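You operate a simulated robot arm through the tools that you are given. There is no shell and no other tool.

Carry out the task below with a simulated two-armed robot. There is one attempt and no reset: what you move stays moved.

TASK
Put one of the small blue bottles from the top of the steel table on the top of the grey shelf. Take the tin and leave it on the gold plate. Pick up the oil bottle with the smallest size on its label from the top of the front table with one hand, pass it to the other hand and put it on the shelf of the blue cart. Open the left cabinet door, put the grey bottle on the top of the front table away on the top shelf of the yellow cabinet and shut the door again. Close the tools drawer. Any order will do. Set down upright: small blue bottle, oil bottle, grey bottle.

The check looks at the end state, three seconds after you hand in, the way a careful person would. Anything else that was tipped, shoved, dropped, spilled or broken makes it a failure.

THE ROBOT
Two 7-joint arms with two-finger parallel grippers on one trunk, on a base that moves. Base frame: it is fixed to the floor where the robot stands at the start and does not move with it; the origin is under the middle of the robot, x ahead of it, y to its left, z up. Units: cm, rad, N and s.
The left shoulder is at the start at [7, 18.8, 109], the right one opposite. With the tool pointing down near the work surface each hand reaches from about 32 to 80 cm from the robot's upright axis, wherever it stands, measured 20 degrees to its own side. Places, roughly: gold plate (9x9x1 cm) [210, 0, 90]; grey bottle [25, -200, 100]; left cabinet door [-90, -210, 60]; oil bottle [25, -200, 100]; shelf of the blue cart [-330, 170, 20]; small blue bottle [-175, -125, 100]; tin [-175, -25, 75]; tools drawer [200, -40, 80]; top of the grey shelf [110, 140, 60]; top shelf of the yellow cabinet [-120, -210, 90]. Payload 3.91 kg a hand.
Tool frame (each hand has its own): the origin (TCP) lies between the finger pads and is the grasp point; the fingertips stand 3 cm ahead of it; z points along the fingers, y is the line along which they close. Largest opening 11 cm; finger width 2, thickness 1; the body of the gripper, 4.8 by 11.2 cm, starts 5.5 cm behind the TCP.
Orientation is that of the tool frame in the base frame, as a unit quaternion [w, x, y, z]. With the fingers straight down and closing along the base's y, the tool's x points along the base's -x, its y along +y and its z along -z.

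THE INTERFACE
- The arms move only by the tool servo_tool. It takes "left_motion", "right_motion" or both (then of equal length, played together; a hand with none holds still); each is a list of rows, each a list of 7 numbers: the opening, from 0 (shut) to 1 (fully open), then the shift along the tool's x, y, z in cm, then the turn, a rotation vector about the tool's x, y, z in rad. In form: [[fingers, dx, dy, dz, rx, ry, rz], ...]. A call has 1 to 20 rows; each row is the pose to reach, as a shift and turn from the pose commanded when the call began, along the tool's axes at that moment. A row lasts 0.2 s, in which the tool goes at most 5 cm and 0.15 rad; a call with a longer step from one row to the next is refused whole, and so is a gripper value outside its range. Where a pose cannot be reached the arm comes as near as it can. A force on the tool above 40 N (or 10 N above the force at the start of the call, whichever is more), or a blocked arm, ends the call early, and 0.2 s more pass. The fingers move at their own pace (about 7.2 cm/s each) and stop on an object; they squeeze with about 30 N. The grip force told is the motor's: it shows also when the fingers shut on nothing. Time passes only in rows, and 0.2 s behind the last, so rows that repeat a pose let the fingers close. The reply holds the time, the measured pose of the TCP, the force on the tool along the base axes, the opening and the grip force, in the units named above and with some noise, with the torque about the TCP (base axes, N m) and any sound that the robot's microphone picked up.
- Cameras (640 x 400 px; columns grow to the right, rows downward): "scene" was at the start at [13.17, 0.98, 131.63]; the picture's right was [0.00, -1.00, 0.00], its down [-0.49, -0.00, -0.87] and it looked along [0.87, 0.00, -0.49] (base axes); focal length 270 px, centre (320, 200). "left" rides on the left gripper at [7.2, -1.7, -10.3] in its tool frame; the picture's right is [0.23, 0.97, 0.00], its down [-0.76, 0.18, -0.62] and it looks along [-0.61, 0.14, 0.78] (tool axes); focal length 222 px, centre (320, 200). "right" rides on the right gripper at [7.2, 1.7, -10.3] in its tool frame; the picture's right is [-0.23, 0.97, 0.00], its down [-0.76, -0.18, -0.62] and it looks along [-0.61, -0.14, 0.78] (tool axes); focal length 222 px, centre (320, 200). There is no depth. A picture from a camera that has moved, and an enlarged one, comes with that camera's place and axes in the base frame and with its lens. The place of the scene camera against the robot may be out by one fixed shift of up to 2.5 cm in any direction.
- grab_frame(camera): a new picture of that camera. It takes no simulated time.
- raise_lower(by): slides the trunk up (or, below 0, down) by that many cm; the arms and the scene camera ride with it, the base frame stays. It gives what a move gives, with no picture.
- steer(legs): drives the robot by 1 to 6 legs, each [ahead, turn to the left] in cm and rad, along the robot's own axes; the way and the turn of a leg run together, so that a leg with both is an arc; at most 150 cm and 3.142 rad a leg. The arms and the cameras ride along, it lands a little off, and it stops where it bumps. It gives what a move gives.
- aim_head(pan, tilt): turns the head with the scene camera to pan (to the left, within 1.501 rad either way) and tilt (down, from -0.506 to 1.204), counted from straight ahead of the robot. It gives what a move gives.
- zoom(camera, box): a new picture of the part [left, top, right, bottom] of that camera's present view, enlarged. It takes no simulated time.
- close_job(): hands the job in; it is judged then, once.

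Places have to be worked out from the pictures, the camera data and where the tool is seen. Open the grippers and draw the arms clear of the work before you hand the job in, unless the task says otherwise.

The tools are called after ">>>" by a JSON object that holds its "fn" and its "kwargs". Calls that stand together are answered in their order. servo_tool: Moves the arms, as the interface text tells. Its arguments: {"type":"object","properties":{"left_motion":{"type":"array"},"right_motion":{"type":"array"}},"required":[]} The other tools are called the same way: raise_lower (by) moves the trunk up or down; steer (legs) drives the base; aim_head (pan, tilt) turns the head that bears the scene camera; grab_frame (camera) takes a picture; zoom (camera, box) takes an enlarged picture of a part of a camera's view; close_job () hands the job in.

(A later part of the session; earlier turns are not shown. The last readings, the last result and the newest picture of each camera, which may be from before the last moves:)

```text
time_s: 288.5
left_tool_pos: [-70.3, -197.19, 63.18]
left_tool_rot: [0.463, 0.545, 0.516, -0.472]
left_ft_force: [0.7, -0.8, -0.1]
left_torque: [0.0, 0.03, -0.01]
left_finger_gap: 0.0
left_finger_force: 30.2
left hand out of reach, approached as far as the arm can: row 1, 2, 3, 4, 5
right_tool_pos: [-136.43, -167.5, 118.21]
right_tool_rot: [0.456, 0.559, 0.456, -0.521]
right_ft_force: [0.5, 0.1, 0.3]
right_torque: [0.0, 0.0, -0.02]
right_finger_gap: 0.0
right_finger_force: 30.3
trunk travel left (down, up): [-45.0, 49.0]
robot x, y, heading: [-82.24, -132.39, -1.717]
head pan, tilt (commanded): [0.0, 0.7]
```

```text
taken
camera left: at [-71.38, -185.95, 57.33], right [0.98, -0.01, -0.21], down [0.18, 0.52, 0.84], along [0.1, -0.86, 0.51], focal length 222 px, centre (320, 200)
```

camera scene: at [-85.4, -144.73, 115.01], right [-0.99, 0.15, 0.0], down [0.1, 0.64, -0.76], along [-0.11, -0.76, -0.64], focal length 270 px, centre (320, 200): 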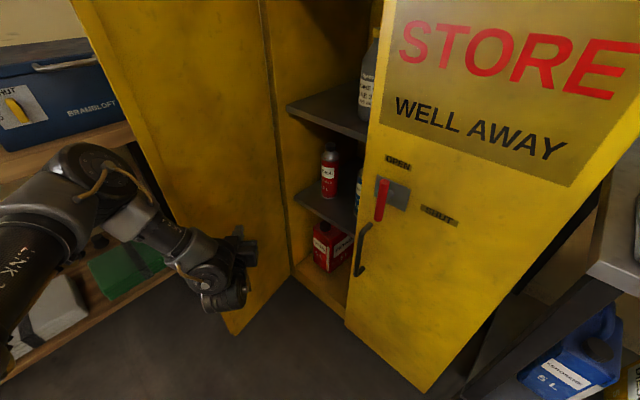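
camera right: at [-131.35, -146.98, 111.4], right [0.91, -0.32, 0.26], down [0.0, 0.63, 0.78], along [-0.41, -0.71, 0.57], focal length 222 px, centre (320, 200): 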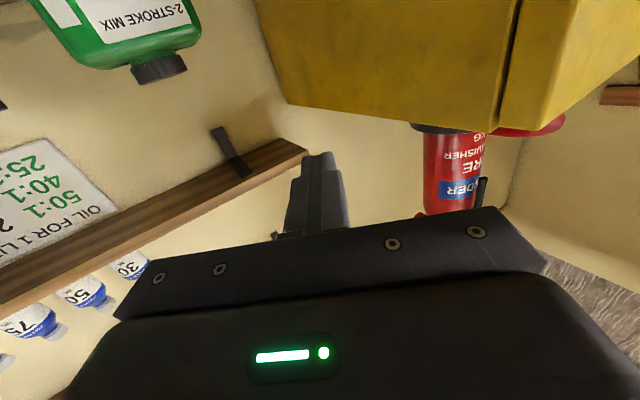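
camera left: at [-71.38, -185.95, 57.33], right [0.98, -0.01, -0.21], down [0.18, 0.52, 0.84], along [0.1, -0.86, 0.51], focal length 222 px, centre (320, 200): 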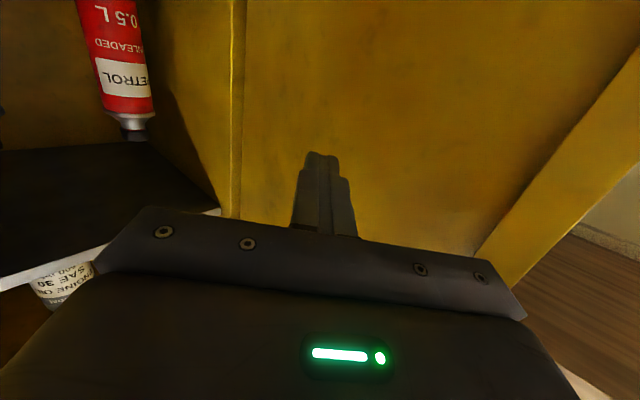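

The door is about 80° open, enough. I back straight out without touching it.

>>> {"fn": "steer", "kwargs": {"legs": [[-34, 0]]}}

>>> {"fn": "raise_lower", "kwargs": {"by": 40}}

>>> {"fn": "aim_head", "kwargs": {"pan": 0.0, "tilt": 0.55}}

>>> {"fn": "grab_frame", "kwargs": {"camera": "scene"}}

```text
time_s: 290.7
left_tool_pos: [-64.71, -163.72, 63.21]
left_tool_rot: [0.465, 0.542, 0.518, -0.471]
left_ft_force: [0.7, 0.4, -0.3]
left_torque: [0.03, 0.01, -0.04]
left_finger_gap: 0.04
left_finger_force: 30.4
right_tool_pos: [-131.25, -134.65, 118.22]
right_tool_rot: [0.459, 0.556, 0.46, -0.518]
right_ft_force: [-0.3, 0.2, 0.7]
right_torque: [-0.01, -0.03, 0.0]
right_finger_gap: 0.02
right_finger_force: 29.6
trunk travel left (down, up): [-45.0, 49.0]
robot x, y, heading: [-77.81, -99.18, -1.704]
head pan, tilt (commanded): [0.0, 0.7]
```

```text
time_s: 294.5
left_tool_pos: [-64.83, -163.73, 103.1]
left_tool_rot: [0.465, 0.542, 0.518, -0.47]
left_ft_force: [-0.2, 0.7, -0.3]
left_torque: [0.03, 0.02, 0.01]
left_finger_gap: 0.0
left_finger_force: 30.0
right_tool_pos: [-131.32, -134.68, 158.17]
right_tool_rot: [0.459, 0.555, 0.461, -0.519]
right_ft_force: [0.0, -0.3, -0.5]
right_torque: [0.0, -0.01, 0.02]
right_finger_gap: 0.02
right_finger_force: 30.2
trunk travel left (down, up): [-85.0, 9.0]
robot x, y, heading: [-78.15, -98.84, -1.711]
head pan, tilt (commanded): [0.0, 0.7]
```

```text
time_s: 295.2
left_tool_pos: [-64.71, -163.81, 103.08]
left_tool_rot: [0.464, 0.543, 0.518, -0.47]
left_ft_force: [-0.3, 0.4, 0.1]
left_torque: [-0.02, 0.0, -0.01]
left_finger_gap: 0.0
left_finger_force: 29.6
right_tool_pos: [-131.29, -134.75, 158.24]
right_tool_rot: [0.459, 0.555, 0.46, -0.518]
right_ft_force: [0.0, -0.4, -0.1]
right_torque: [-0.02, 0.02, -0.01]
right_finger_gap: 0.0
right_finger_force: 30.0
trunk travel left (down, up): [-85.0, 9.0]
robot x, y, heading: [-77.64, -98.94, -1.712]
head pan, tilt (commanded): [0.0, 0.55]
```

```text
taken
camera scene: at [-80.53, -111.97, 156.32], right [-0.99, 0.14, 0.0], down [0.07, 0.52, -0.85], along [-0.12, -0.84, -0.52], focal length 270 px, centre (320, 200)
```

scene: 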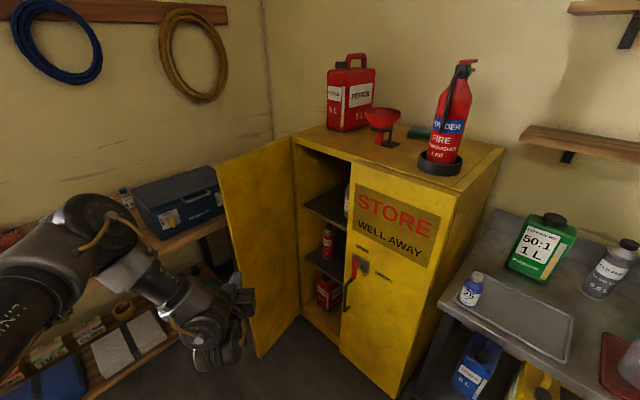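

The door stays open. Now I look at the right arm's posture before reconfiguring it.

>>> {"fn": "aim_head", "kwargs": {"pan": -1.0, "tilt": 0.3}}

>>> {"fn": "grab_frame", "kwargs": {"camera": "scene"}}

```text
time_s: 296.5
left_tool_pos: [-64.91, -163.74, 103.11]
left_tool_rot: [0.465, 0.542, 0.519, -0.47]
left_ft_force: [0.5, 0.2, 0.7]
left_torque: [0.02, -0.04, -0.01]
left_finger_gap: 0.0
left_finger_force: 30.1
right_tool_pos: [-131.28, -134.68, 158.27]
right_tool_rot: [0.459, 0.555, 0.46, -0.519]
right_ft_force: [-0.6, 0.4, -0.5]
right_torque: [-0.01, 0.02, -0.04]
right_finger_gap: 0.0
right_finger_force: 30.0
trunk travel left (down, up): [-85.0, 9.0]
robot x, y, heading: [-77.53, -98.85, -1.713]
head pan, tilt (commanded): [-1.0, 0.3]
```

```text
taken
camera scene: at [-87.77, -107.0, 158.62], right [-0.42, 0.91, 0.0], down [0.27, 0.12, -0.96], along [-0.87, -0.4, -0.3], focal length 270 px, centre (320, 200)
```

scene: 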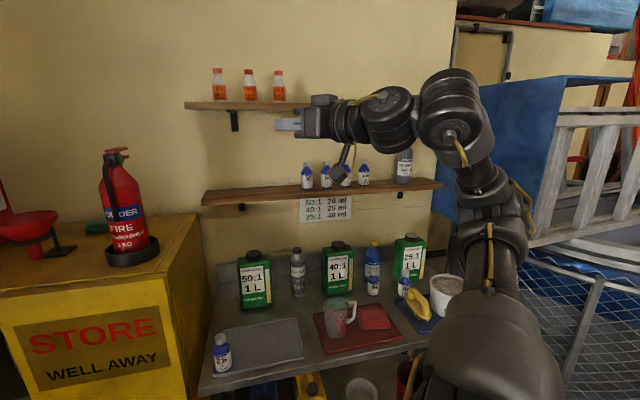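

The right arm is raised, hand level. Plan for the grey bottle: approach it from its right-front side with the right hand, slightly pitched down. First I raise the left hand so both hands clear the table items while turning.

>>> {"fn": "servo_tool", "kwargs": {"left_motion": [[0, -4.5, 0, 0, 0, 0, 0], [0, -9, 0, 0, 0, 0, 0], [0, -13.5, 0, 0, 0, 0, 0], [0, -18, 0, 0, 0, 0, 0], [0, -22.5, 0, 0, 0, 0, 0], [0, -27, 0, 0, 0, 0, 0]]}}

>>> {"fn": "steer", "kwargs": {"legs": [[0, 0.7], [58, 0]]}}

>>> {"fn": "aim_head", "kwargs": {"pan": 0.2, "tilt": 0.6}}

>>> {"fn": "grab_frame", "kwargs": {"camera": "scene"}}

```text
time_s: 297.9
left_tool_pos: [-65.36, -167.09, 129.99]
left_tool_rot: [0.465, 0.543, 0.519, -0.468]
left_ft_force: [0.5, 0.0, -0.3]
left_torque: [-0.01, -0.02, -0.03]
left_finger_gap: 0.0
left_finger_force: 29.8
right_tool_pos: [-131.42, -134.82, 158.12]
right_tool_rot: [0.459, 0.556, 0.461, -0.518]
right_ft_force: [-0.4, -0.5, -0.6]
right_torque: [-0.02, 0.01, 0.0]
right_finger_gap: 0.0
right_finger_force: 29.8
trunk travel left (down, up): [-85.0, 9.0]
robot x, y, heading: [-77.52, -99.0, -1.711]
head pan, tilt (commanded): [-1.0, 0.3]
```

```text
time_s: 303.1
left_tool_pos: [6.35, -193.0, 130.12]
left_tool_rot: [0.597, 0.333, 0.673, -0.283]
left_ft_force: [-0.7, 0.4, 0.3]
left_torque: [0.0, -0.01, 0.01]
left_finger_gap: 0.02
left_finger_force: 29.3
right_tool_pos: [-64.91, -210.39, 158.29]
right_tool_rot: [0.608, 0.366, 0.621, -0.332]
right_ft_force: [0.2, 0.3, 0.6]
right_torque: [-0.03, 0.01, 0.02]
right_finger_gap: 0.02
right_finger_force: 30.3
trunk travel left (down, up): [-85.0, 9.0]
robot x, y, heading: [-46.61, -148.9, -1.016]
head pan, tilt (commanded): [-1.0, 0.3]
```

```text
time_s: 304.5
left_tool_pos: [6.4, -193.12, 130.31]
left_tool_rot: [0.597, 0.333, 0.672, -0.283]
left_ft_force: [-0.3, -0.6, -0.7]
left_torque: [0.01, -0.01, 0.01]
left_finger_gap: 0.02
left_finger_force: 29.6
right_tool_pos: [-64.79, -210.49, 158.2]
right_tool_rot: [0.608, 0.365, 0.622, -0.331]
right_ft_force: [0.3, 0.7, -0.5]
right_torque: [0.02, 0.01, 0.02]
right_finger_gap: 0.01
right_finger_force: 30.1
trunk travel left (down, up): [-85.0, 9.0]
robot x, y, heading: [-46.5, -149.07, -1.015]
head pan, tilt (commanded): [0.201, 0.6]
```

```text
taken
camera scene: at [-38.77, -158.54, 155.87], right [-0.73, -0.69, 0.0], down [-0.39, 0.41, -0.83], along [0.57, -0.6, -0.57], focal length 270 px, centre (320, 200)
```

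scene: 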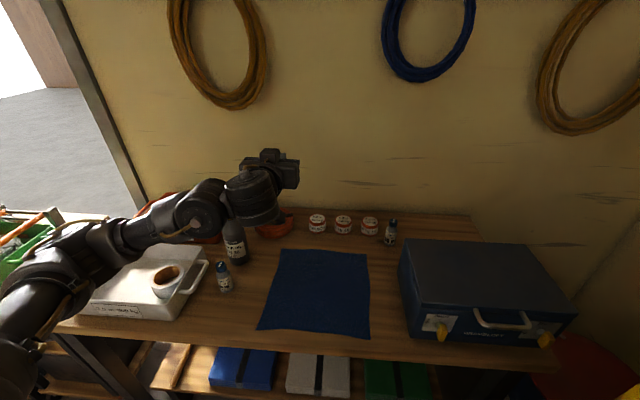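

In position beside the table. I turn left to heading 0.135 (facing along the table), hands passing high above the items.

>>> {"fn": "steer", "kwargs": {"legs": [[0, 1.15]]}}

>>> {"fn": "aim_head", "kwargs": {"pan": -0.7, "tilt": 0.6}}

>>> {"fn": "grab_frame", "kwargs": {"camera": "scene"}}

>>> {"fn": "grab_frame", "kwargs": {"camera": "right"}}

```text
time_s: 307.7
left_tool_pos: [15.9, -119.72, 130.23]
left_tool_rot: [0.656, -0.081, 0.746, 0.082]
left_ft_force: [0.0, 0.5, 1.1]
left_torque: [0.0, 0.01, 0.03]
left_finger_gap: 0.0
left_finger_force: 30.7
right_tool_pos: [1.58, -191.67, 158.14]
right_tool_rot: [0.691, -0.025, 0.721, 0.048]
right_ft_force: [0.0, -0.6, 1.2]
right_torque: [-0.01, 0.0, 0.0]
right_finger_gap: 0.0
right_finger_force: 29.7
trunk travel left (down, up): [-85.0, 9.0]
robot x, y, heading: [-46.26, -148.66, 0.115]
head pan, tilt (commanded): [0.201, 0.6]
```

```text
time_s: 308.9
left_tool_pos: [16.05, -119.61, 130.2]
left_tool_rot: [0.656, -0.08, 0.746, 0.082]
left_ft_force: [0.1, 1.0, 0.3]
left_torque: [0.0, 0.0, -0.03]
left_finger_gap: 0.0
left_finger_force: 29.7
right_tool_pos: [1.6, -191.63, 158.29]
right_tool_rot: [0.691, -0.025, 0.721, 0.047]
right_ft_force: [-0.5, -0.2, -0.1]
right_torque: [-0.01, -0.01, -0.01]
right_finger_gap: 0.01
right_finger_force: 29.6
trunk travel left (down, up): [-85.0, 9.0]
robot x, y, heading: [-46.3, -148.64, 0.123]
head pan, tilt (commanded): [-0.7, 0.6]
```

```text
taken
camera scene: at [-35.11, -152.09, 155.87], right [-0.55, -0.84, 0.0], down [-0.47, 0.31, -0.82], along [0.69, -0.45, -0.57], focal length 270 px, centre (320, 200)
```

scene: 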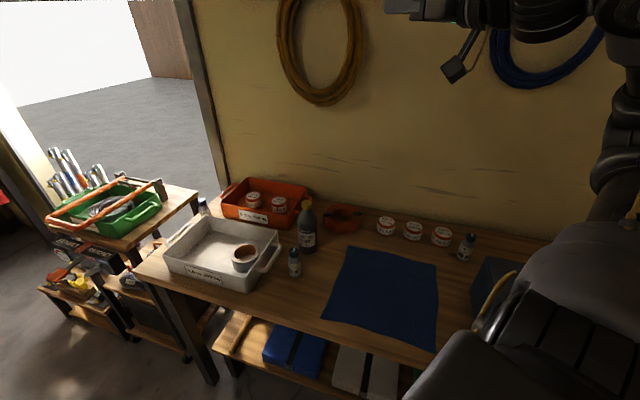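

```text
taken
camera right: at [-9.21, -190.88, 151.41], right [-0.09, 0.96, 0.26], down [-0.57, -0.26, 0.78], along [0.82, -0.08, 0.57], focal length 222 px, centre (320, 200)
```

right: 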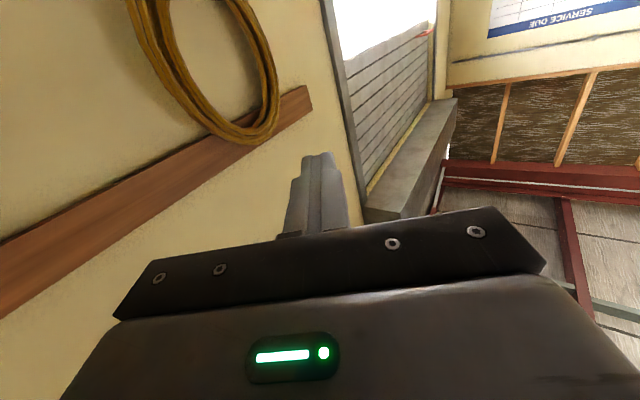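

Bottle estimates agree on about (164.5, -94.5) in bench axes, i.e. x≈26, y≈-188. The right hand is over the table; I lower it to z≈108 and pitch it 0.5 rad down, staying over the blue mat.

>>> {"fn": "servo_tool", "kwargs": {"right_motion": [[0, 4.5, 0, 0, 0, 0.05, 0], [0.2, 9, 0, 0, 0, 0.1, 0], [0.4, 13.5, 0, 0, 0, 0.15, 0], [0.6, 18, 0, 0, 0, 0.2, 0], [0.8, 22.5, 0, 0, 0, 0.25, 0], [1, 27, 0, 0, 0, 0.3, 0], [1, 31.5, 0, 0, 0, 0.35, 0], [1, 36, 0, 0, 0, 0.4, 0], [1, 40.5, 0, 0, 0, 0.45, 0], [1, 45, 0, 0, 0, 0.5, 0], [1, 49, 0, 0, 0, 0.5, 0]]}}

>>> {"fn": "grab_frame", "kwargs": {"camera": "scene"}}

>>> {"fn": "grab_frame", "kwargs": {"camera": "right"}}

```text
time_s: 311.3
left_tool_pos: [15.91, -119.75, 130.29]
left_tool_rot: [0.656, -0.079, 0.746, 0.081]
left_ft_force: [0.2, 0.2, -0.2]
left_torque: [-0.01, -0.01, 0.01]
left_finger_gap: 0.0
left_finger_force: 30.1
right_tool_pos: [-0.62, -190.41, 109.1]
right_tool_rot: [0.493, -0.036, 0.869, 0.04]
right_ft_force: [-0.2, -0.7, -1.3]
right_torque: [-0.02, 0.01, 0.05]
right_finger_gap: 11.0
right_finger_force: 0.0
right hand out of reach, approached as far as the arm can: row 5, 6, 7, 8
trunk travel left (down, up): [-85.0, 9.0]
robot x, y, heading: [-46.44, -149.02, 0.12]
head pan, tilt (commanded): [-0.7, 0.6]
```

```text
taken
camera scene: at [-35.23, -152.2, 155.89], right [-0.55, -0.84, 0.0], down [-0.47, 0.31, -0.83], along [0.69, -0.45, -0.56], focal length 270 px, centre (320, 200)
```

scene: 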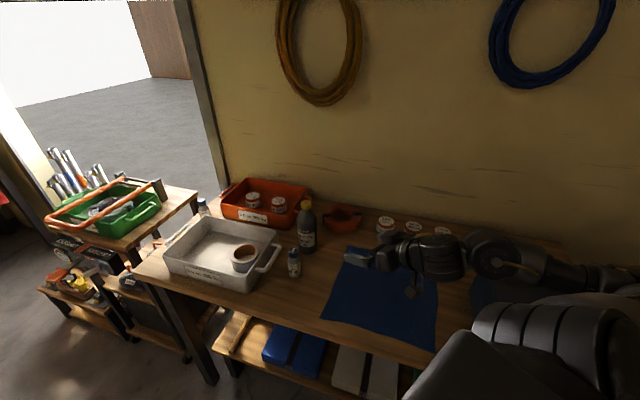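

```text
taken
camera right: at [-13.3, -190.03, 108.29], right [0.02, 0.97, 0.23], down [-0.12, -0.22, 0.97], along [0.99, -0.04, 0.12], focal length 222 px, centre (320, 200)
```

right: 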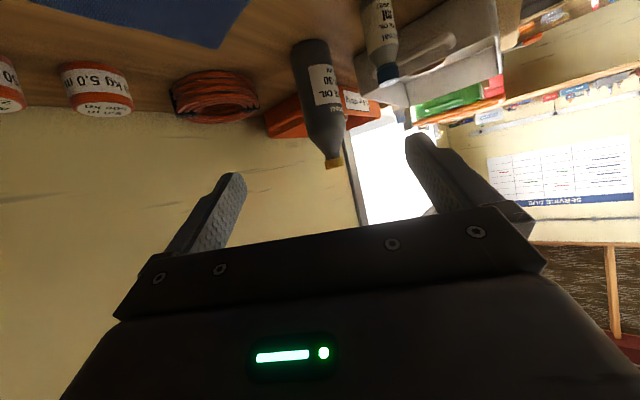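

The hand camera shows the grey bottle straight ahead (about 27 cm), the 100 ml bottle well to the left. I advance 18 cm along the approach and re-check.

>>> {"fn": "servo_tool", "kwargs": {"right_motion": [[1, -0.4, -0.1, 4, 0, 0, 0], [1, -0.8, -0.2, 8, 0, 0, 0], [1, -1.2, -0.3, 12, 0, 0, 0], [1, -1.6, -0.4, 15, 0, 0, 0], [1, -1.9, -0.5, 18, 0, 0, 0]]}}

>>> {"fn": "grab_frame", "kwargs": {"camera": "right"}}

>>> {"fn": "zoom", "kwargs": {"camera": "scene", "box": [220, 180, 480, 330]}}

```text
time_s: 312.5
left_tool_pos: [15.68, -119.54, 130.61]
left_tool_rot: [0.657, -0.08, 0.745, 0.081]
left_ft_force: [-0.7, 1.0, 0.0]
left_torque: [-0.02, -0.02, -0.06]
left_finger_gap: 0.01
left_finger_force: 30.2
right_tool_pos: [15.42, -189.03, 102.28]
right_tool_rot: [0.493, -0.039, 0.869, 0.036]
right_ft_force: [-0.1, 0.6, 0.3]
right_torque: [-0.02, 0.01, 0.02]
right_finger_gap: 11.0
right_finger_force: 0.0
trunk travel left (down, up): [-85.0, 9.0]
robot x, y, heading: [-46.55, -149.09, 0.12]
head pan, tilt (commanded): [-0.7, 0.6]
```

```text
taken
camera right: at [2.81, -188.67, 101.32], right [0.02, 0.98, 0.22], down [-0.12, -0.22, 0.97], along [0.99, -0.04, 0.12], focal length 222 px, centre (320, 200)
```

right: 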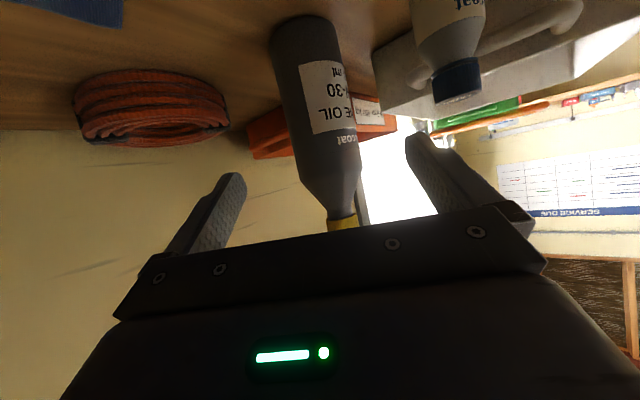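

```text
2.46 times, centred on (350, 255) of scene
camera zoom: at [-35.57, -152.05, 156.06], right [-0.55, -0.84, 0.0], down [-0.47, 0.31, -0.83], along [0.69, -0.45, -0.56], focal length 664 px, centre (246, 65)
```

zoom: 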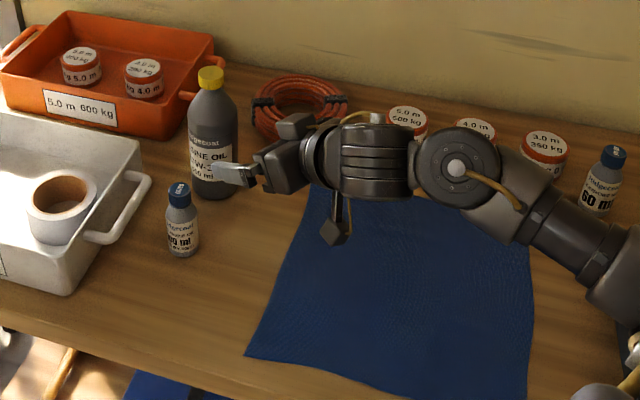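

Well centred between the fingers. I advance another 9 cm.

>>> {"fn": "servo_tool", "kwargs": {"right_motion": [[1, -0.2, -0.1, 3, 0, 0, 0], [1, -0.4, -0.2, 6, 0, 0, 0], [1, -0.5, -0.3, 9, 0, 0, 0]]}}

>>> {"fn": "grab_frame", "kwargs": {"camera": "right"}}

>>> {"fn": "zoom", "kwargs": {"camera": "scene", "box": [240, 180, 400, 290]}}

```text
time_s: 313.3
left_tool_pos: [15.92, -119.55, 130.17]
left_tool_rot: [0.656, -0.08, 0.746, 0.081]
left_ft_force: [-0.3, 0.2, 0.7]
left_torque: [-0.01, 0.0, -0.03]
left_finger_gap: 0.0
left_finger_force: 30.2
right_tool_pos: [23.95, -188.02, 97.55]
right_tool_rot: [0.491, -0.038, 0.869, 0.041]
right_ft_force: [-0.8, -0.3, 0.6]
right_torque: [0.0, -0.02, 0.03]
right_finger_gap: 10.96
right_finger_force: 0.0
trunk travel left (down, up): [-85.0, 9.0]
robot x, y, heading: [-46.44, -148.74, 0.122]
head pan, tilt (commanded): [-0.7, 0.6]
```

```text
taken
camera right: at [11.16, -187.72, 96.63], right [0.02, 0.97, 0.23], down [-0.12, -0.22, 0.97], along [0.99, -0.04, 0.11], focal length 222 px, centre (320, 200)
```

right: 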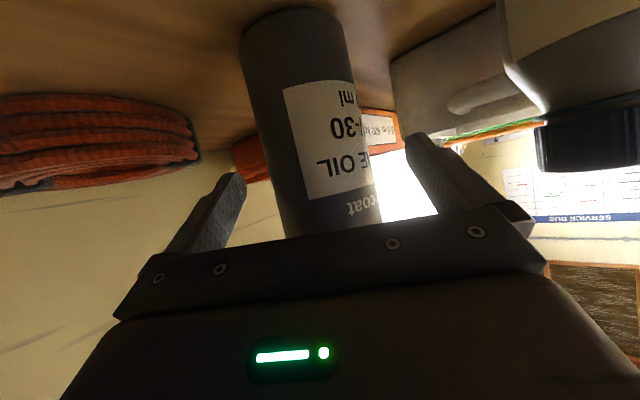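

```text
3.64 times, centred on (320, 235) of scene
camera zoom: at [-35.15, -151.99, 155.87], right [-0.55, -0.84, 0.0], down [-0.47, 0.31, -0.83], along [0.69, -0.45, -0.56], focal length 980 px, centre (320, 73)
```

zoom: 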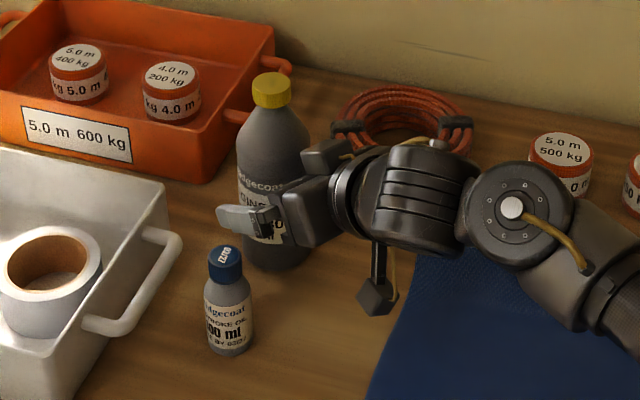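

I advance a last 2.6 cm and close the fingers on the bottle.

>>> {"fn": "servo_tool", "kwargs": {"right_motion": [[1, 0, 0, 1.3, 0, 0, 0], [1, 0, 0, 2.6, 0, 0, 0], [0.85, 0, 0, 2.6, 0, 0, 0], [0.7, 0, 0, 2.6, 0, 0, 0], [0.5, 0, 0, 2.6, 0, 0, 0], [0.4, 0, 0, 2.6, 0, 0, 0], [0.4, 0, 0, 2.6, 0, 0, 0]]}}

>>> {"fn": "grab_frame", "kwargs": {"camera": "right"}}

>>> {"fn": "zoom", "kwargs": {"camera": "scene", "box": [240, 180, 400, 290]}}

```text
time_s: 314.9
left_tool_pos: [15.83, -119.72, 130.25]
left_tool_rot: [0.656, -0.079, 0.746, 0.08]
left_ft_force: [0.5, 0.1, 0.1]
left_torque: [0.0, 0.02, -0.01]
left_finger_gap: 0.0
left_finger_force: 30.3
right_tool_pos: [25.99, -187.92, 96.03]
right_tool_rot: [0.491, -0.037, 0.869, 0.04]
right_ft_force: [-0.1, -1.1, 0.9]
right_torque: [-0.26, -0.05, -0.01]
right_finger_gap: 6.78
right_finger_force: 30.1
trunk travel left (down, up): [-85.0, 9.0]
robot x, y, heading: [-46.68, -148.76, 0.12]
head pan, tilt (commanded): [-0.7, 0.6]
```

```text
taken
camera right: at [13.26, -187.56, 95.27], right [0.02, 0.97, 0.23], down [-0.12, -0.22, 0.97], along [0.99, -0.04, 0.11], focal length 222 px, centre (320, 200)
```

right: 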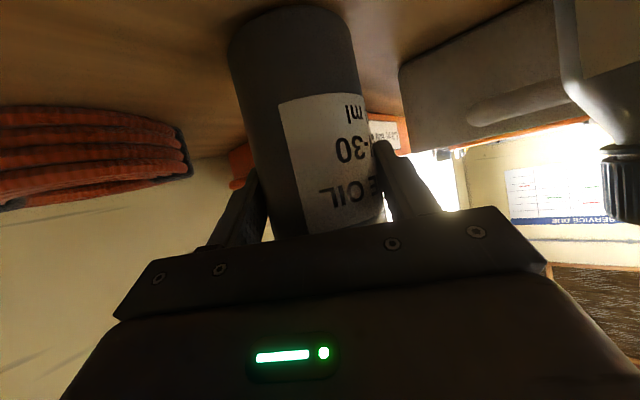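

```text
3.64 times, centred on (320, 235) of scene
camera zoom: at [-35.13, -152.09, 155.88], right [-0.55, -0.84, 0.0], down [-0.47, 0.31, -0.83], along [0.69, -0.45, -0.56], focal length 980 px, centre (320, 73)
```

zoom: 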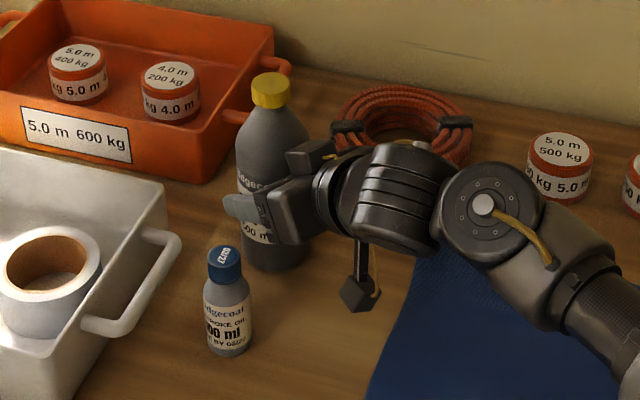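

Gripped (gap 6.78, 30 N). I lift vertically 4 cm and check, then more.

>>> {"fn": "servo_tool", "kwargs": {"right_motion": [[0.4, -0.86, 0, -0.51, 0, 0, 0], [0.4, -1.72, 0.05, -1.03, 0, 0, 0], [0.4, -2.6, 0.1, -1.54, 0, 0, 0], [0.4, -3.44, 0.14, -2.05, 0, 0, 0]]}}

>>> {"fn": "zoom", "kwargs": {"camera": "scene", "box": [240, 180, 400, 290]}}

```text
time_s: 315.9
left_tool_pos: [16.18, -119.6, 130.14]
left_tool_rot: [0.656, -0.079, 0.746, 0.081]
left_ft_force: [-0.1, 0.5, -0.5]
left_torque: [0.03, 0.02, 0.0]
left_finger_gap: 0.0
left_finger_force: 29.9
right_tool_pos: [26.02, -187.78, 99.97]
right_tool_rot: [0.491, -0.036, 0.87, 0.039]
right_ft_force: [0.7, 0.3, -4.8]
right_torque: [0.01, 0.02, 0.02]
right_finger_gap: 6.78
right_finger_force: 29.8
trunk travel left (down, up): [-85.0, 9.0]
robot x, y, heading: [-46.77, -148.61, 0.117]
head pan, tilt (commanded): [-0.7, 0.6]
```

```text
3.64 times, centred on (320, 235) of scene
camera zoom: at [-35.02, -152.12, 155.86], right [-0.55, -0.84, 0.0], down [-0.47, 0.31, -0.82], along [0.69, -0.45, -0.57], focal length 980 px, centre (320, 73)
```

zoom: 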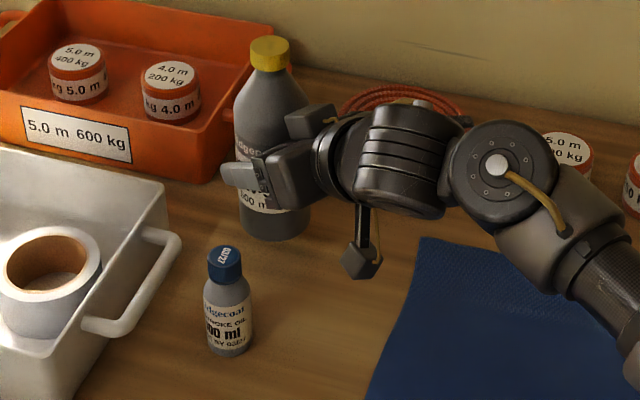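

Bottle lifted cleanly, upright (4.8 N). I lift it another 21 cm, then turn left away from the table.

>>> {"fn": "servo_tool", "kwargs": {"right_motion": [[0.4, -3.4, 0.1, -2.05, 0, 0, 0], [0.4, -6.9, 0.2, -4.1, 0, 0, 0], [0.4, -10.3, 0.3, -6.2, 0, 0, 0], [0.4, -13.8, 0.4, -8.2, 0, 0, 0], [0.4, -17.2, 0.5, -10.3, 0, 0, 0], [0.4, -18.1, 0.6, -10.8, 0, 0, 0]]}}

>>> {"fn": "grab_frame", "kwargs": {"camera": "scene"}}

```text
time_s: 317.3
left_tool_pos: [16.12, -119.65, 130.2]
left_tool_rot: [0.656, -0.078, 0.746, 0.08]
left_ft_force: [0.4, -0.7, 0.1]
left_torque: [0.01, -0.03, 0.0]
left_finger_gap: 0.01
left_finger_force: 30.0
right_tool_pos: [26.17, -188.04, 121.2]
right_tool_rot: [0.491, -0.036, 0.87, 0.039]
right_ft_force: [0.6, 0.3, -4.9]
right_torque: [0.01, 0.03, -0.01]
right_finger_gap: 6.81
right_finger_force: 29.7
trunk travel left (down, up): [-85.0, 9.0]
robot x, y, heading: [-46.25, -149.17, 0.122]
head pan, tilt (commanded): [-0.7, 0.6]
```

```text
taken
camera scene: at [-35.02, -152.14, 155.86], right [-0.55, -0.84, 0.0], down [-0.47, 0.31, -0.82], along [0.69, -0.45, -0.57], focal length 270 px, centre (320, 200)
```

scene: 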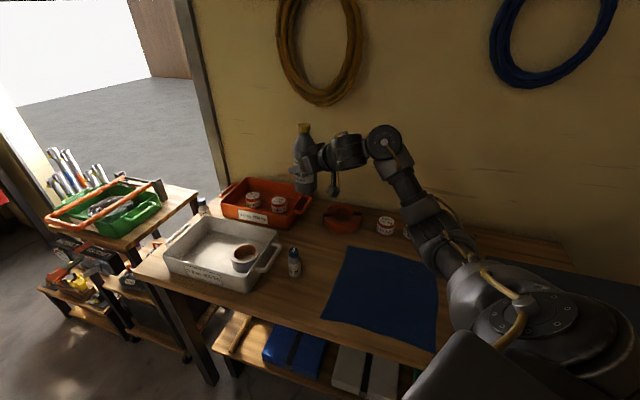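

Clear. I turn left 1.6 rad with the bottle held high.

>>> {"fn": "steer", "kwargs": {"legs": [[0, 1.6]]}}

>>> {"fn": "steer", "kwargs": {"legs": [[45, 0]]}}

>>> {"fn": "aim_head", "kwargs": {"pan": -0.4, "tilt": 0.5}}

>>> {"fn": "grab_frame", "kwargs": {"camera": "scene"}}

```text
time_s: 321.7
left_tool_pos: [-78.72, -87.58, 130.21]
left_tool_rot: [-0.393, 0.595, -0.457, -0.531]
left_ft_force: [-1.0, 0.4, -0.7]
left_torque: [-0.01, -0.01, -0.01]
left_finger_gap: 0.01
left_finger_force: 29.8
right_tool_pos: [-11.08, -74.29, 121.12]
right_tool_rot: [-0.309, 0.655, -0.573, -0.384]
right_ft_force: [-0.8, 0.2, -4.5]
right_torque: [-0.04, 0.0, -0.01]
right_finger_gap: 6.77
right_finger_force: 30.4
trunk travel left (down, up): [-85.0, 9.0]
robot x, y, heading: [-46.95, -148.76, 1.74]
head pan, tilt (commanded): [-0.7, 0.6]
```

```text
time_s: 324.4
left_tool_pos: [-86.38, -43.57, 130.22]
left_tool_rot: [-0.394, 0.595, -0.457, -0.531]
left_ft_force: [-0.1, 0.1, -0.2]
left_torque: [0.0, 0.02, -0.01]
left_finger_gap: 0.0
left_finger_force: 30.0
right_tool_pos: [-18.61, -30.12, 121.11]
right_tool_rot: [-0.31, 0.655, -0.573, -0.383]
right_ft_force: [0.1, -0.2, -5.1]
right_torque: [-0.05, 0.02, 0.0]
right_finger_gap: 6.76
right_finger_force: 29.8
trunk travel left (down, up): [-85.0, 9.0]
robot x, y, heading: [-54.04, -104.16, 1.743]
head pan, tilt (commanded): [-0.7, 0.6]
```

```text
time_s: 325.2
left_tool_pos: [-86.3, -43.43, 130.23]
left_tool_rot: [-0.393, 0.596, -0.457, -0.531]
left_ft_force: [0.2, 0.7, 0.6]
left_torque: [-0.03, 0.0, 0.0]
left_finger_gap: 0.0
left_finger_force: 29.6
right_tool_pos: [-18.8, -29.98, 121.15]
right_tool_rot: [-0.308, 0.656, -0.573, -0.382]
right_ft_force: [0.0, -0.7, -4.4]
right_torque: [-0.05, 0.0, 0.0]
right_finger_gap: 6.78
right_finger_force: 29.8
trunk travel left (down, up): [-85.0, 9.0]
robot x, y, heading: [-54.06, -104.25, 1.74]
head pan, tilt (commanded): [-0.4, 0.499]
```

```text
taken
camera scene: at [-53.76, -89.64, 156.76], right [0.97, -0.23, 0.0], down [-0.11, -0.47, -0.88], along [0.2, 0.85, -0.48], focal length 270 px, centre (320, 200)
```

scene: 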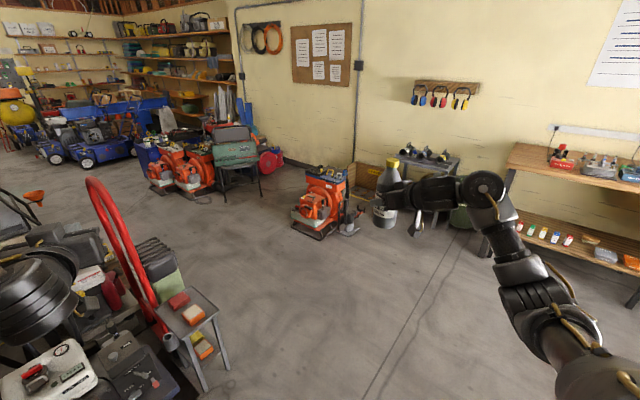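

In open space now. I bring the right hand (with the bottle) toward the robot's centre line for the cabinet approach, checking the arm follows.

>>> {"fn": "servo_tool", "kwargs": {"right_motion": [[0.4, 0.5, 4, -0.9, 0, 0, 0], [0.4, 1, 8, -1.7, 0, 0, 0], [0.4, 1.5, 12, -2.6, 0, 0, 0], [0.4, 2, 16, -3.4, 0, 0, 0], [0.4, 2.5, 20, -4.3, 0, 0, 0], [0.4, 3, 24, -5.2, 0, 0, 0], [0.4, 3.5, 28, -6, 0, 0, 0], [0.4, 3.5, 32, -6, 0, 0, 0]]}}

>>> {"fn": "grab_frame", "kwargs": {"camera": "scene"}}

```text
time_s: 327.0
left_tool_pos: [-86.71, -43.28, 130.13]
left_tool_rot: [-0.393, 0.597, -0.456, -0.531]
left_ft_force: [-0.6, 0.6, -0.1]
left_torque: [-0.02, -0.03, 0.0]
left_finger_gap: 0.0
left_finger_force: 30.1
right_tool_pos: [-48.53, -38.13, 121.79]
right_tool_rot: [-0.308, 0.658, -0.572, -0.382]
right_ft_force: [-1.1, -0.6, -4.3]
right_torque: [-0.06, -0.05, -0.02]
right_finger_gap: 6.78
right_finger_force: 29.6
right hand out of reach, approached as far as the arm can: row 7, 8
trunk travel left (down, up): [-85.0, 9.0]
robot x, y, heading: [-54.27, -104.3, 1.742]
head pan, tilt (commanded): [-0.4, 0.499]
```

```text
taken
camera scene: at [-54.09, -89.54, 156.76], right [0.97, -0.23, 0.0], down [-0.11, -0.47, -0.88], along [0.2, 0.85, -0.48], focal length 270 px, centre (320, 200)
```

scene: 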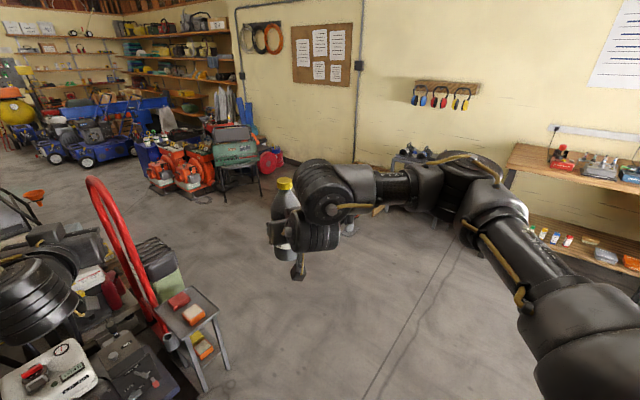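

The right arm is now in an elbow-out posture, fine. Before going to the cabinet I fold the left hand back to its initial vertical pose here in open space.

>>> {"fn": "servo_tool", "kwargs": {"left_motion": [[0, 0, 0, 0, 0, 0.14, 0], [0, 0, 0, 0, 0, 0.28, 0], [0, 0, 0, 0, 0, 0.42, 0], [0, 0, 0, 0, 0, 0.56, 0], [0, 0, 0, 0, 0, 0.7, 0], [0, 0, 0, 0, 0, 0.84, 0], [0, 0, 0, 0, 0, 0.98, 0], [0, 0, 0, 0, 0, 1.12, 0], [0, 0, 0, 0, 0, 1.26, 0], [0, 0, 0, 0, 0, 1.4, 0], [0, 0, 0, 0, 0, 1.5, 0]]}}

>>> {"fn": "aim_head", "kwargs": {"pan": 0.4, "tilt": 0.4}}

>>> {"fn": "grab_frame", "kwargs": {"camera": "scene"}}

```text
time_s: 328.1
left_tool_pos: [-87.1, -43.4, 129.3]
left_tool_rot: [-0.249, 0.728, -0.545, -0.333]
left_ft_force: [22.8, 23.2, -11.7]
left_torque: [1.08, 0.99, 4.46]
left_finger_gap: 0.0
left_finger_force: 30.3
left hand out of reach, approached as far as the arm can: row 5
right_tool_pos: [-48.39, -38.22, 121.74]
right_tool_rot: [-0.307, 0.657, -0.572, -0.383]
right_ft_force: [-0.4, 0.3, -4.0]
right_torque: [-0.02, 0.03, 0.04]
right_finger_gap: 6.79
right_finger_force: 30.3
trunk travel left (down, up): [-85.0, 9.0]
robot x, y, heading: [-54.39, -104.56, 1.741]
head pan, tilt (commanded): [-0.4, 0.499]
stopped in row 5 (left hand): the force on the tool passed its limit at 170 N (the readings are from after the stop); the commanded pose is now the measured one
```

```text
time_s: 329.2
left_tool_pos: [-87.04, -43.55, 129.32]
left_tool_rot: [-0.249, 0.728, -0.545, -0.334]
left_ft_force: [34.1, 42.6, -21.0]
left_torque: [2.14, 1.7, 6.98]
left_finger_gap: 0.0
left_finger_force: 30.1
right_tool_pos: [-48.46, -38.26, 121.97]
right_tool_rot: [-0.308, 0.657, -0.572, -0.383]
right_ft_force: [0.4, 0.2, -3.3]
right_torque: [-0.04, -0.02, -0.02]
right_finger_gap: 6.74
right_finger_force: 30.5
trunk travel left (down, up): [-85.0, 9.0]
robot x, y, heading: [-53.99, -104.53, 1.736]
head pan, tilt (commanded): [0.4, 0.4]
```

```text
taken
camera scene: at [-60.85, -90.75, 157.69], right [0.84, 0.54, 0.0], down [0.21, -0.33, -0.92], along [-0.5, 0.78, -0.39], focal length 270 px, centre (320, 200)
```

scene: 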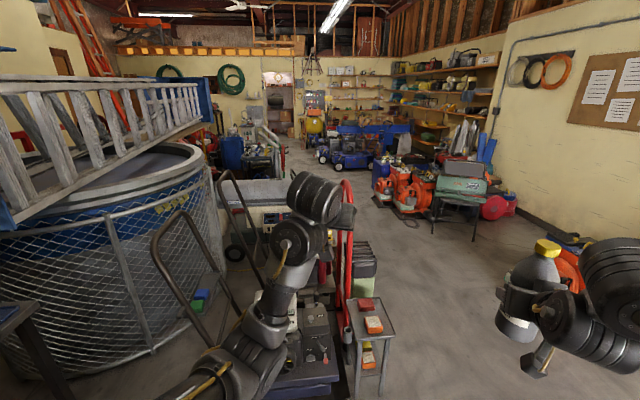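

The left arm is in the low-elbow posture too, so a vertical hand makes its camera block touch the forearm. I turn it back to level and move it out to the left side instead, mirroring the right hand's earlier parking pose.

>>> {"fn": "servo_tool", "kwargs": {"left_motion": [[0, 0, 0, 0, 0, -0.14, 0], [0, 0, 0, 0, 0, -0.28, 0], [0, 0, 0, 0, 0, -0.42, 0], [0, 0, 0, 0, 0, -0.56, 0], [0, 0, 0, 0, 0, -0.66, 0]]}}

>>> {"fn": "servo_tool", "kwargs": {"left_motion": [[0, 0, 3, -2, 0, 0, 0], [0, 0, 6, -4, 0, 0, 0], [0, 0, 9, -6, 0, 0, 0], [0, 0, 12, -8, 0, 0, 0], [0, 0, 15, -10, 0, 0, 0], [0, 0, 18, -12, 0, 0, 0], [0, 0, 21, -14, 0, 0, 0], [0, 0, 24, -16, 0, 0, 0]]}}

>>> {"fn": "grab_frame", "kwargs": {"camera": "scene"}}

```text
time_s: 330.4
left_tool_pos: [-86.81, -43.8, 129.86]
left_tool_rot: [-0.416, 0.579, -0.432, -0.552]
left_ft_force: [-1.2, -0.6, -10.3]
left_torque: [0.77, 0.23, -0.04]
left_finger_gap: 0.0
left_finger_force: 29.9
right_tool_pos: [-48.07, -38.36, 122.01]
right_tool_rot: [-0.307, 0.656, -0.572, -0.385]
right_ft_force: [1.2, 1.0, -5.0]
right_torque: [-0.02, 0.06, 0.04]
right_finger_gap: 6.75
right_finger_force: 29.9
trunk travel left (down, up): [-85.0, 9.0]
robot x, y, heading: [-54.21, -104.81, 1.737]
head pan, tilt (commanded): [0.4, 0.4]
```

```text
time_s: 332.4
left_tool_pos: [-105.75, -66.51, 148.59]
left_tool_rot: [0.512, -0.455, 0.318, 0.655]
left_ft_force: [-0.4, 0.0, 1.0]
left_torque: [-0.01, -0.01, 0.0]
left_finger_gap: 0.01
left_finger_force: 30.0
left hand out of reach, approached as far as the arm can: row 6, 7, 8
right_tool_pos: [-48.42, -38.26, 121.68]
right_tool_rot: [-0.307, 0.658, -0.571, -0.383]
right_ft_force: [0.4, -0.6, -4.1]
right_torque: [-0.06, 0.0, 0.04]
right_finger_gap: 6.76
right_finger_force: 30.8
trunk travel left (down, up): [-85.0, 9.0]
robot x, y, heading: [-54.04, -104.43, 1.743]
head pan, tilt (commanded): [0.4, 0.4]
stopped in row 8 (left hand): the arm was blocked; the commanded pose is now the measured one
```

```text
taken
camera scene: at [-60.91, -90.65, 157.68], right [0.84, 0.54, 0.0], down [0.21, -0.33, -0.92], along [-0.5, 0.77, -0.39], focal length 270 px, centre (320, 200)
```

scene: 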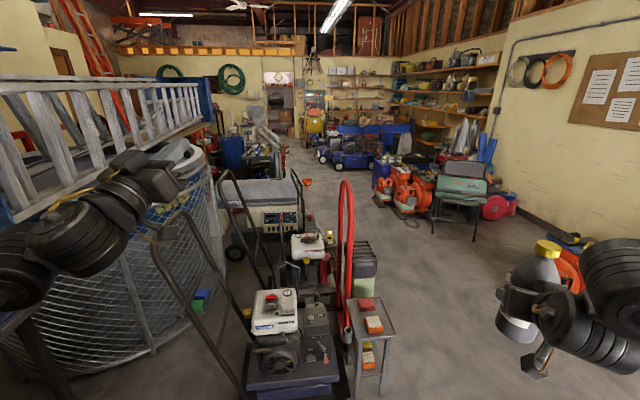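

The left hand is parked out at the left, high and clear. Now I turn toward the cabinet and drive to about (e 80, n -126), then face it at an angle.

>>> {"fn": "steer", "kwargs": {"legs": [[0, 3.07], [36, 0], [0, -0.52]]}}

>>> {"fn": "aim_head", "kwargs": {"pan": 0.0, "tilt": 0.6}}

>>> {"fn": "grab_frame", "kwargs": {"camera": "scene"}}

```text
time_s: 341.5
left_tool_pos: [-0.4, -164.5, 149.28]
left_tool_rot: [0.657, 0.315, 0.445, -0.521]
left_ft_force: [-0.7, 0.6, 1.2]
left_torque: [0.12, 0.02, 0.0]
left_finger_gap: 0.0
left_finger_force: 29.7
right_tool_pos: [-57.1, -191.86, 123.0]
right_tool_rot: [0.388, 0.563, 0.66, -0.312]
right_ft_force: [0.3, 1.7, -4.3]
right_torque: [-0.03, -0.03, 0.0]
right_finger_gap: 6.69
right_finger_force: 29.5
trunk travel left (down, up): [-85.0, 9.0]
robot x, y, heading: [-50.28, -128.06, -1.415]
head pan, tilt (commanded): [0.4, 0.4]
stopped in leg 2: the force on the tool passed its limit at 62 N (the readings are from after the stop); the commanded pose is now the measured one
```

```text
time_s: 342.4
left_tool_pos: [0.68, -166.58, 148.3]
left_tool_rot: [0.653, 0.318, 0.451, -0.518]
left_ft_force: [-0.6, -0.2, 0.6]
left_torque: [-0.03, -0.03, -0.03]
left_finger_gap: 0.0
left_finger_force: 29.8
right_tool_pos: [-56.12, -193.77, 121.99]
right_tool_rot: [0.384, 0.567, 0.661, -0.306]
right_ft_force: [-0.1, -0.6, -5.0]
right_torque: [0.01, 0.01, 0.02]
right_finger_gap: 6.71
right_finger_force: 30.3
trunk travel left (down, up): [-85.0, 9.0]
robot x, y, heading: [-50.2, -128.27, -1.411]
head pan, tilt (commanded): [0.0, 0.6]
```

```text
taken
camera scene: at [-48.75, -141.53, 155.82], right [-0.99, -0.16, 0.0], down [-0.09, 0.56, -0.82], along [0.13, -0.81, -0.57], focal length 270 px, centre (320, 200)
```

scene: 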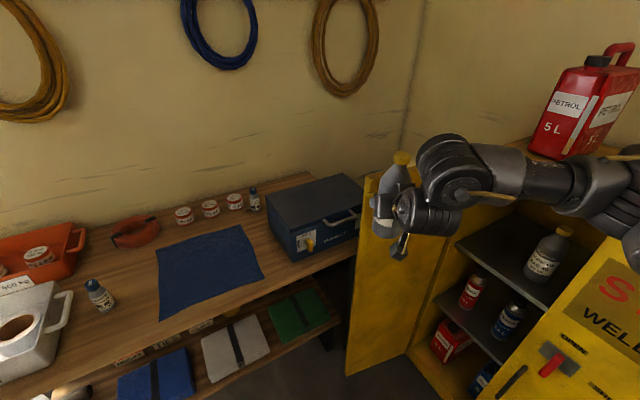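

The held bottle touched the open door's top edge during the drive (door edge near e 119, n -166). I back up and check the bottle in the hand.

>>> {"fn": "steer", "kwargs": {"legs": [[-12, 0]]}}

>>> {"fn": "grab_frame", "kwargs": {"camera": "scene"}}

>>> {"fn": "grab_frame", "kwargs": {"camera": "right"}}

>>> {"fn": "zoom", "kwargs": {"camera": "scene", "box": [340, 120, 500, 280]}}

```text
time_s: 343.6
left_tool_pos: [-1.29, -154.79, 148.37]
left_tool_rot: [0.653, 0.319, 0.45, -0.519]
left_ft_force: [0.1, 0.4, -0.7]
left_torque: [0.03, -0.01, 0.01]
left_finger_gap: 0.0
left_finger_force: 30.1
right_tool_pos: [-58.04, -181.74, 121.95]
right_tool_rot: [0.384, 0.567, 0.661, -0.306]
right_ft_force: [-0.2, 0.1, -4.6]
right_torque: [0.01, -0.04, 0.01]
right_finger_gap: 6.67
right_finger_force: 30.3
trunk travel left (down, up): [-85.0, 9.0]
robot x, y, heading: [-52.58, -116.43, -1.411]
head pan, tilt (commanded): [0.0, 0.6]
```

```text
taken
camera scene: at [-50.86, -129.58, 155.84], right [-0.99, -0.16, 0.0], down [-0.09, 0.56, -0.82], along [0.13, -0.81, -0.57], focal length 270 px, centre (320, 200)
```

scene: 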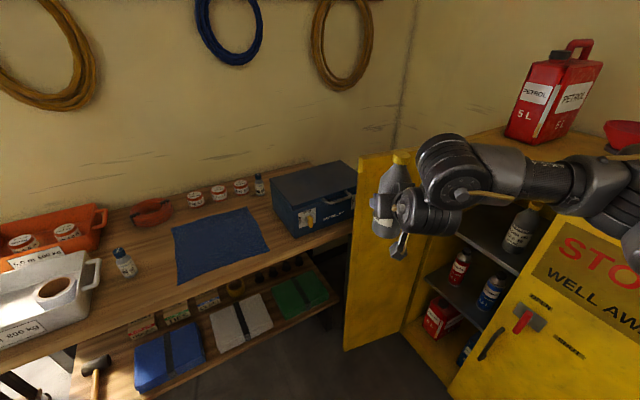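

```text
taken
camera right: at [-58.58, -169.22, 121.21], right [0.97, 0.05, 0.23], down [-0.23, 0.1, 0.97], along [0.02, -0.99, 0.11], focal length 222 px, centre (320, 200)
```

right: 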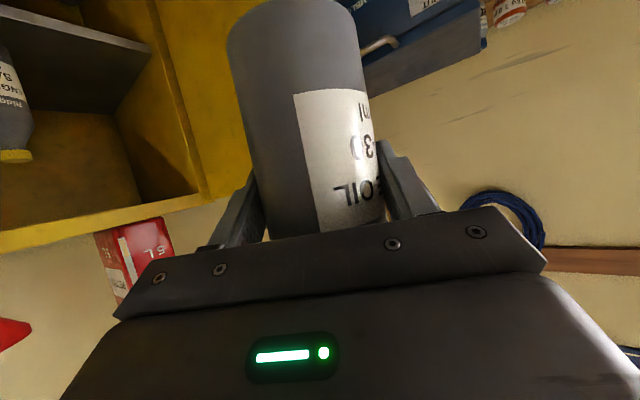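

```text
2.50 times, centred on (420, 200) of scene
camera zoom: at [-50.86, -129.58, 155.84], right [-0.99, -0.16, 0.0], down [-0.09, 0.56, -0.82], along [0.13, -0.81, -0.57], focal length 674 px, centre (70, 200)
```

zoom: 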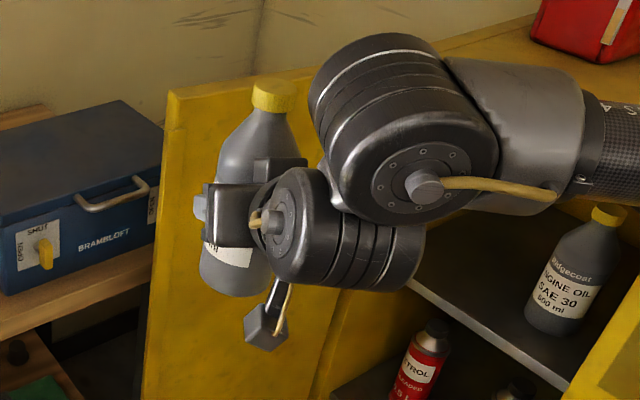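

The bottle is still held upright; the door is fine. I turn right to point at the opening, lower the trunk 20 cm and shift the hand a little left.

>>> {"fn": "steer", "kwargs": {"legs": [[0, -0.445]]}}

>>> {"fn": "raise_lower", "kwargs": {"by": -19}}

>>> {"fn": "servo_tool", "kwargs": {"right_motion": [[0.4, 0, 1.7, 0, 0, 0, 0], [0.4, 0, 3.4, 0, 0, 0, 0], [0.4, 0, 5, 0, 0, 0, 0], [0.4, 0, 6.7, 0, 0, 0, 0]]}}

>>> {"fn": "grab_frame", "kwargs": {"camera": "scene"}}

>>> {"fn": "grab_frame", "kwargs": {"camera": "right"}}

```text
time_s: 345.3
left_tool_pos: [-22.47, -172.59, 148.47]
left_tool_rot: [-0.524, -0.41, -0.369, 0.65]
left_ft_force: [-0.5, 0.7, -1.1]
left_torque: [-0.07, -0.01, -0.01]
left_finger_gap: 0.01
left_finger_force: 29.8
right_tool_pos: [-85.31, -172.87, 122.11]
right_tool_rot: [0.307, 0.697, 0.521, -0.384]
right_ft_force: [1.2, 0.1, -5.2]
right_torque: [0.03, 0.0, -0.02]
right_finger_gap: 6.7
right_finger_force: 30.1
trunk travel left (down, up): [-85.0, 9.0]
robot x, y, heading: [-52.1, -116.34, -1.855]
head pan, tilt (commanded): [0.0, 0.6]
```

```text
time_s: 347.4
left_tool_pos: [-22.76, -172.49, 129.55]
left_tool_rot: [-0.525, -0.408, -0.37, 0.649]
left_ft_force: [0.3, 0.8, -0.4]
left_torque: [-0.01, -0.02, -0.03]
left_finger_gap: 0.02
left_finger_force: 30.2
right_tool_pos: [-85.39, -172.73, 103.25]
right_tool_rot: [0.308, 0.697, 0.522, -0.384]
right_ft_force: [-0.2, -0.3, -4.8]
right_torque: [0.03, 0.01, 0.04]
right_finger_gap: 6.7
right_finger_force: 30.5
trunk travel left (down, up): [-66.0, 28.0]
robot x, y, heading: [-52.32, -116.8, -1.851]
head pan, tilt (commanded): [0.0, 0.6]
```

```text
time_s: 348.4
left_tool_pos: [-22.57, -172.65, 129.62]
left_tool_rot: [-0.524, -0.409, -0.37, 0.649]
left_ft_force: [0.0, 0.2, 0.0]
left_torque: [-0.04, 0.0, 0.01]
left_finger_gap: 0.0
left_finger_force: 30.5
right_tool_pos: [-79.93, -176.79, 102.88]
right_tool_rot: [0.308, 0.696, 0.522, -0.384]
right_ft_force: [0.1, -0.8, -4.7]
right_torque: [0.02, 0.01, 0.0]
right_finger_gap: 6.69
right_finger_force: 30.0
right hand out of reach, approached as far as the arm can: row 1, 2, 3, 4
trunk travel left (down, up): [-66.0, 28.0]
robot x, y, heading: [-52.09, -116.85, -1.852]
head pan, tilt (commanded): [0.0, 0.6]
```

```text
taken
camera scene: at [-56.88, -129.02, 136.86], right [-0.96, 0.28, 0.0], down [0.16, 0.54, -0.82], along [-0.23, -0.79, -0.57], focal length 270 px, centre (320, 200)
```

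scene: 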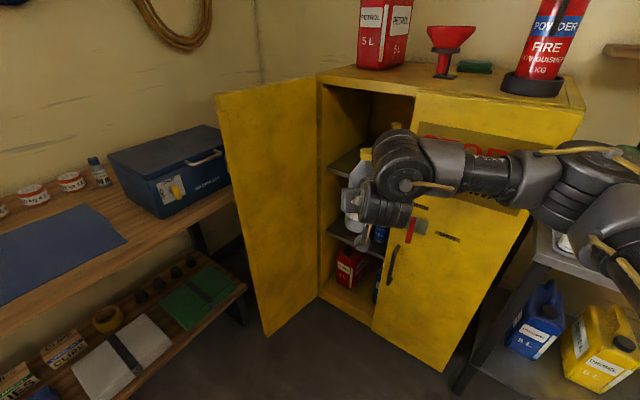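

```text
taken
camera right: at [-74.96, -165.26, 102.05], right [0.9, -0.37, 0.22], down [-0.16, 0.19, 0.97], along [-0.4, -0.91, 0.11], focal length 222 px, centre (320, 200)
```

right: 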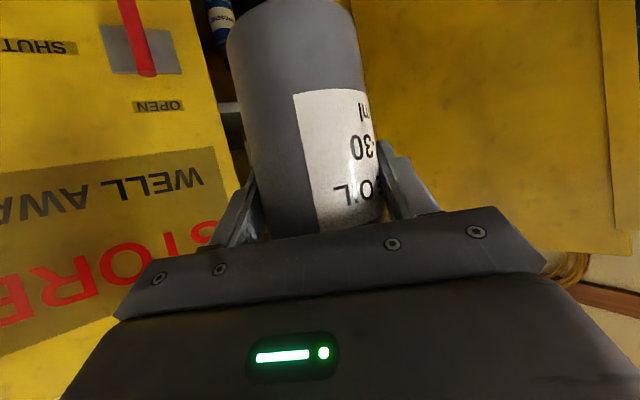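

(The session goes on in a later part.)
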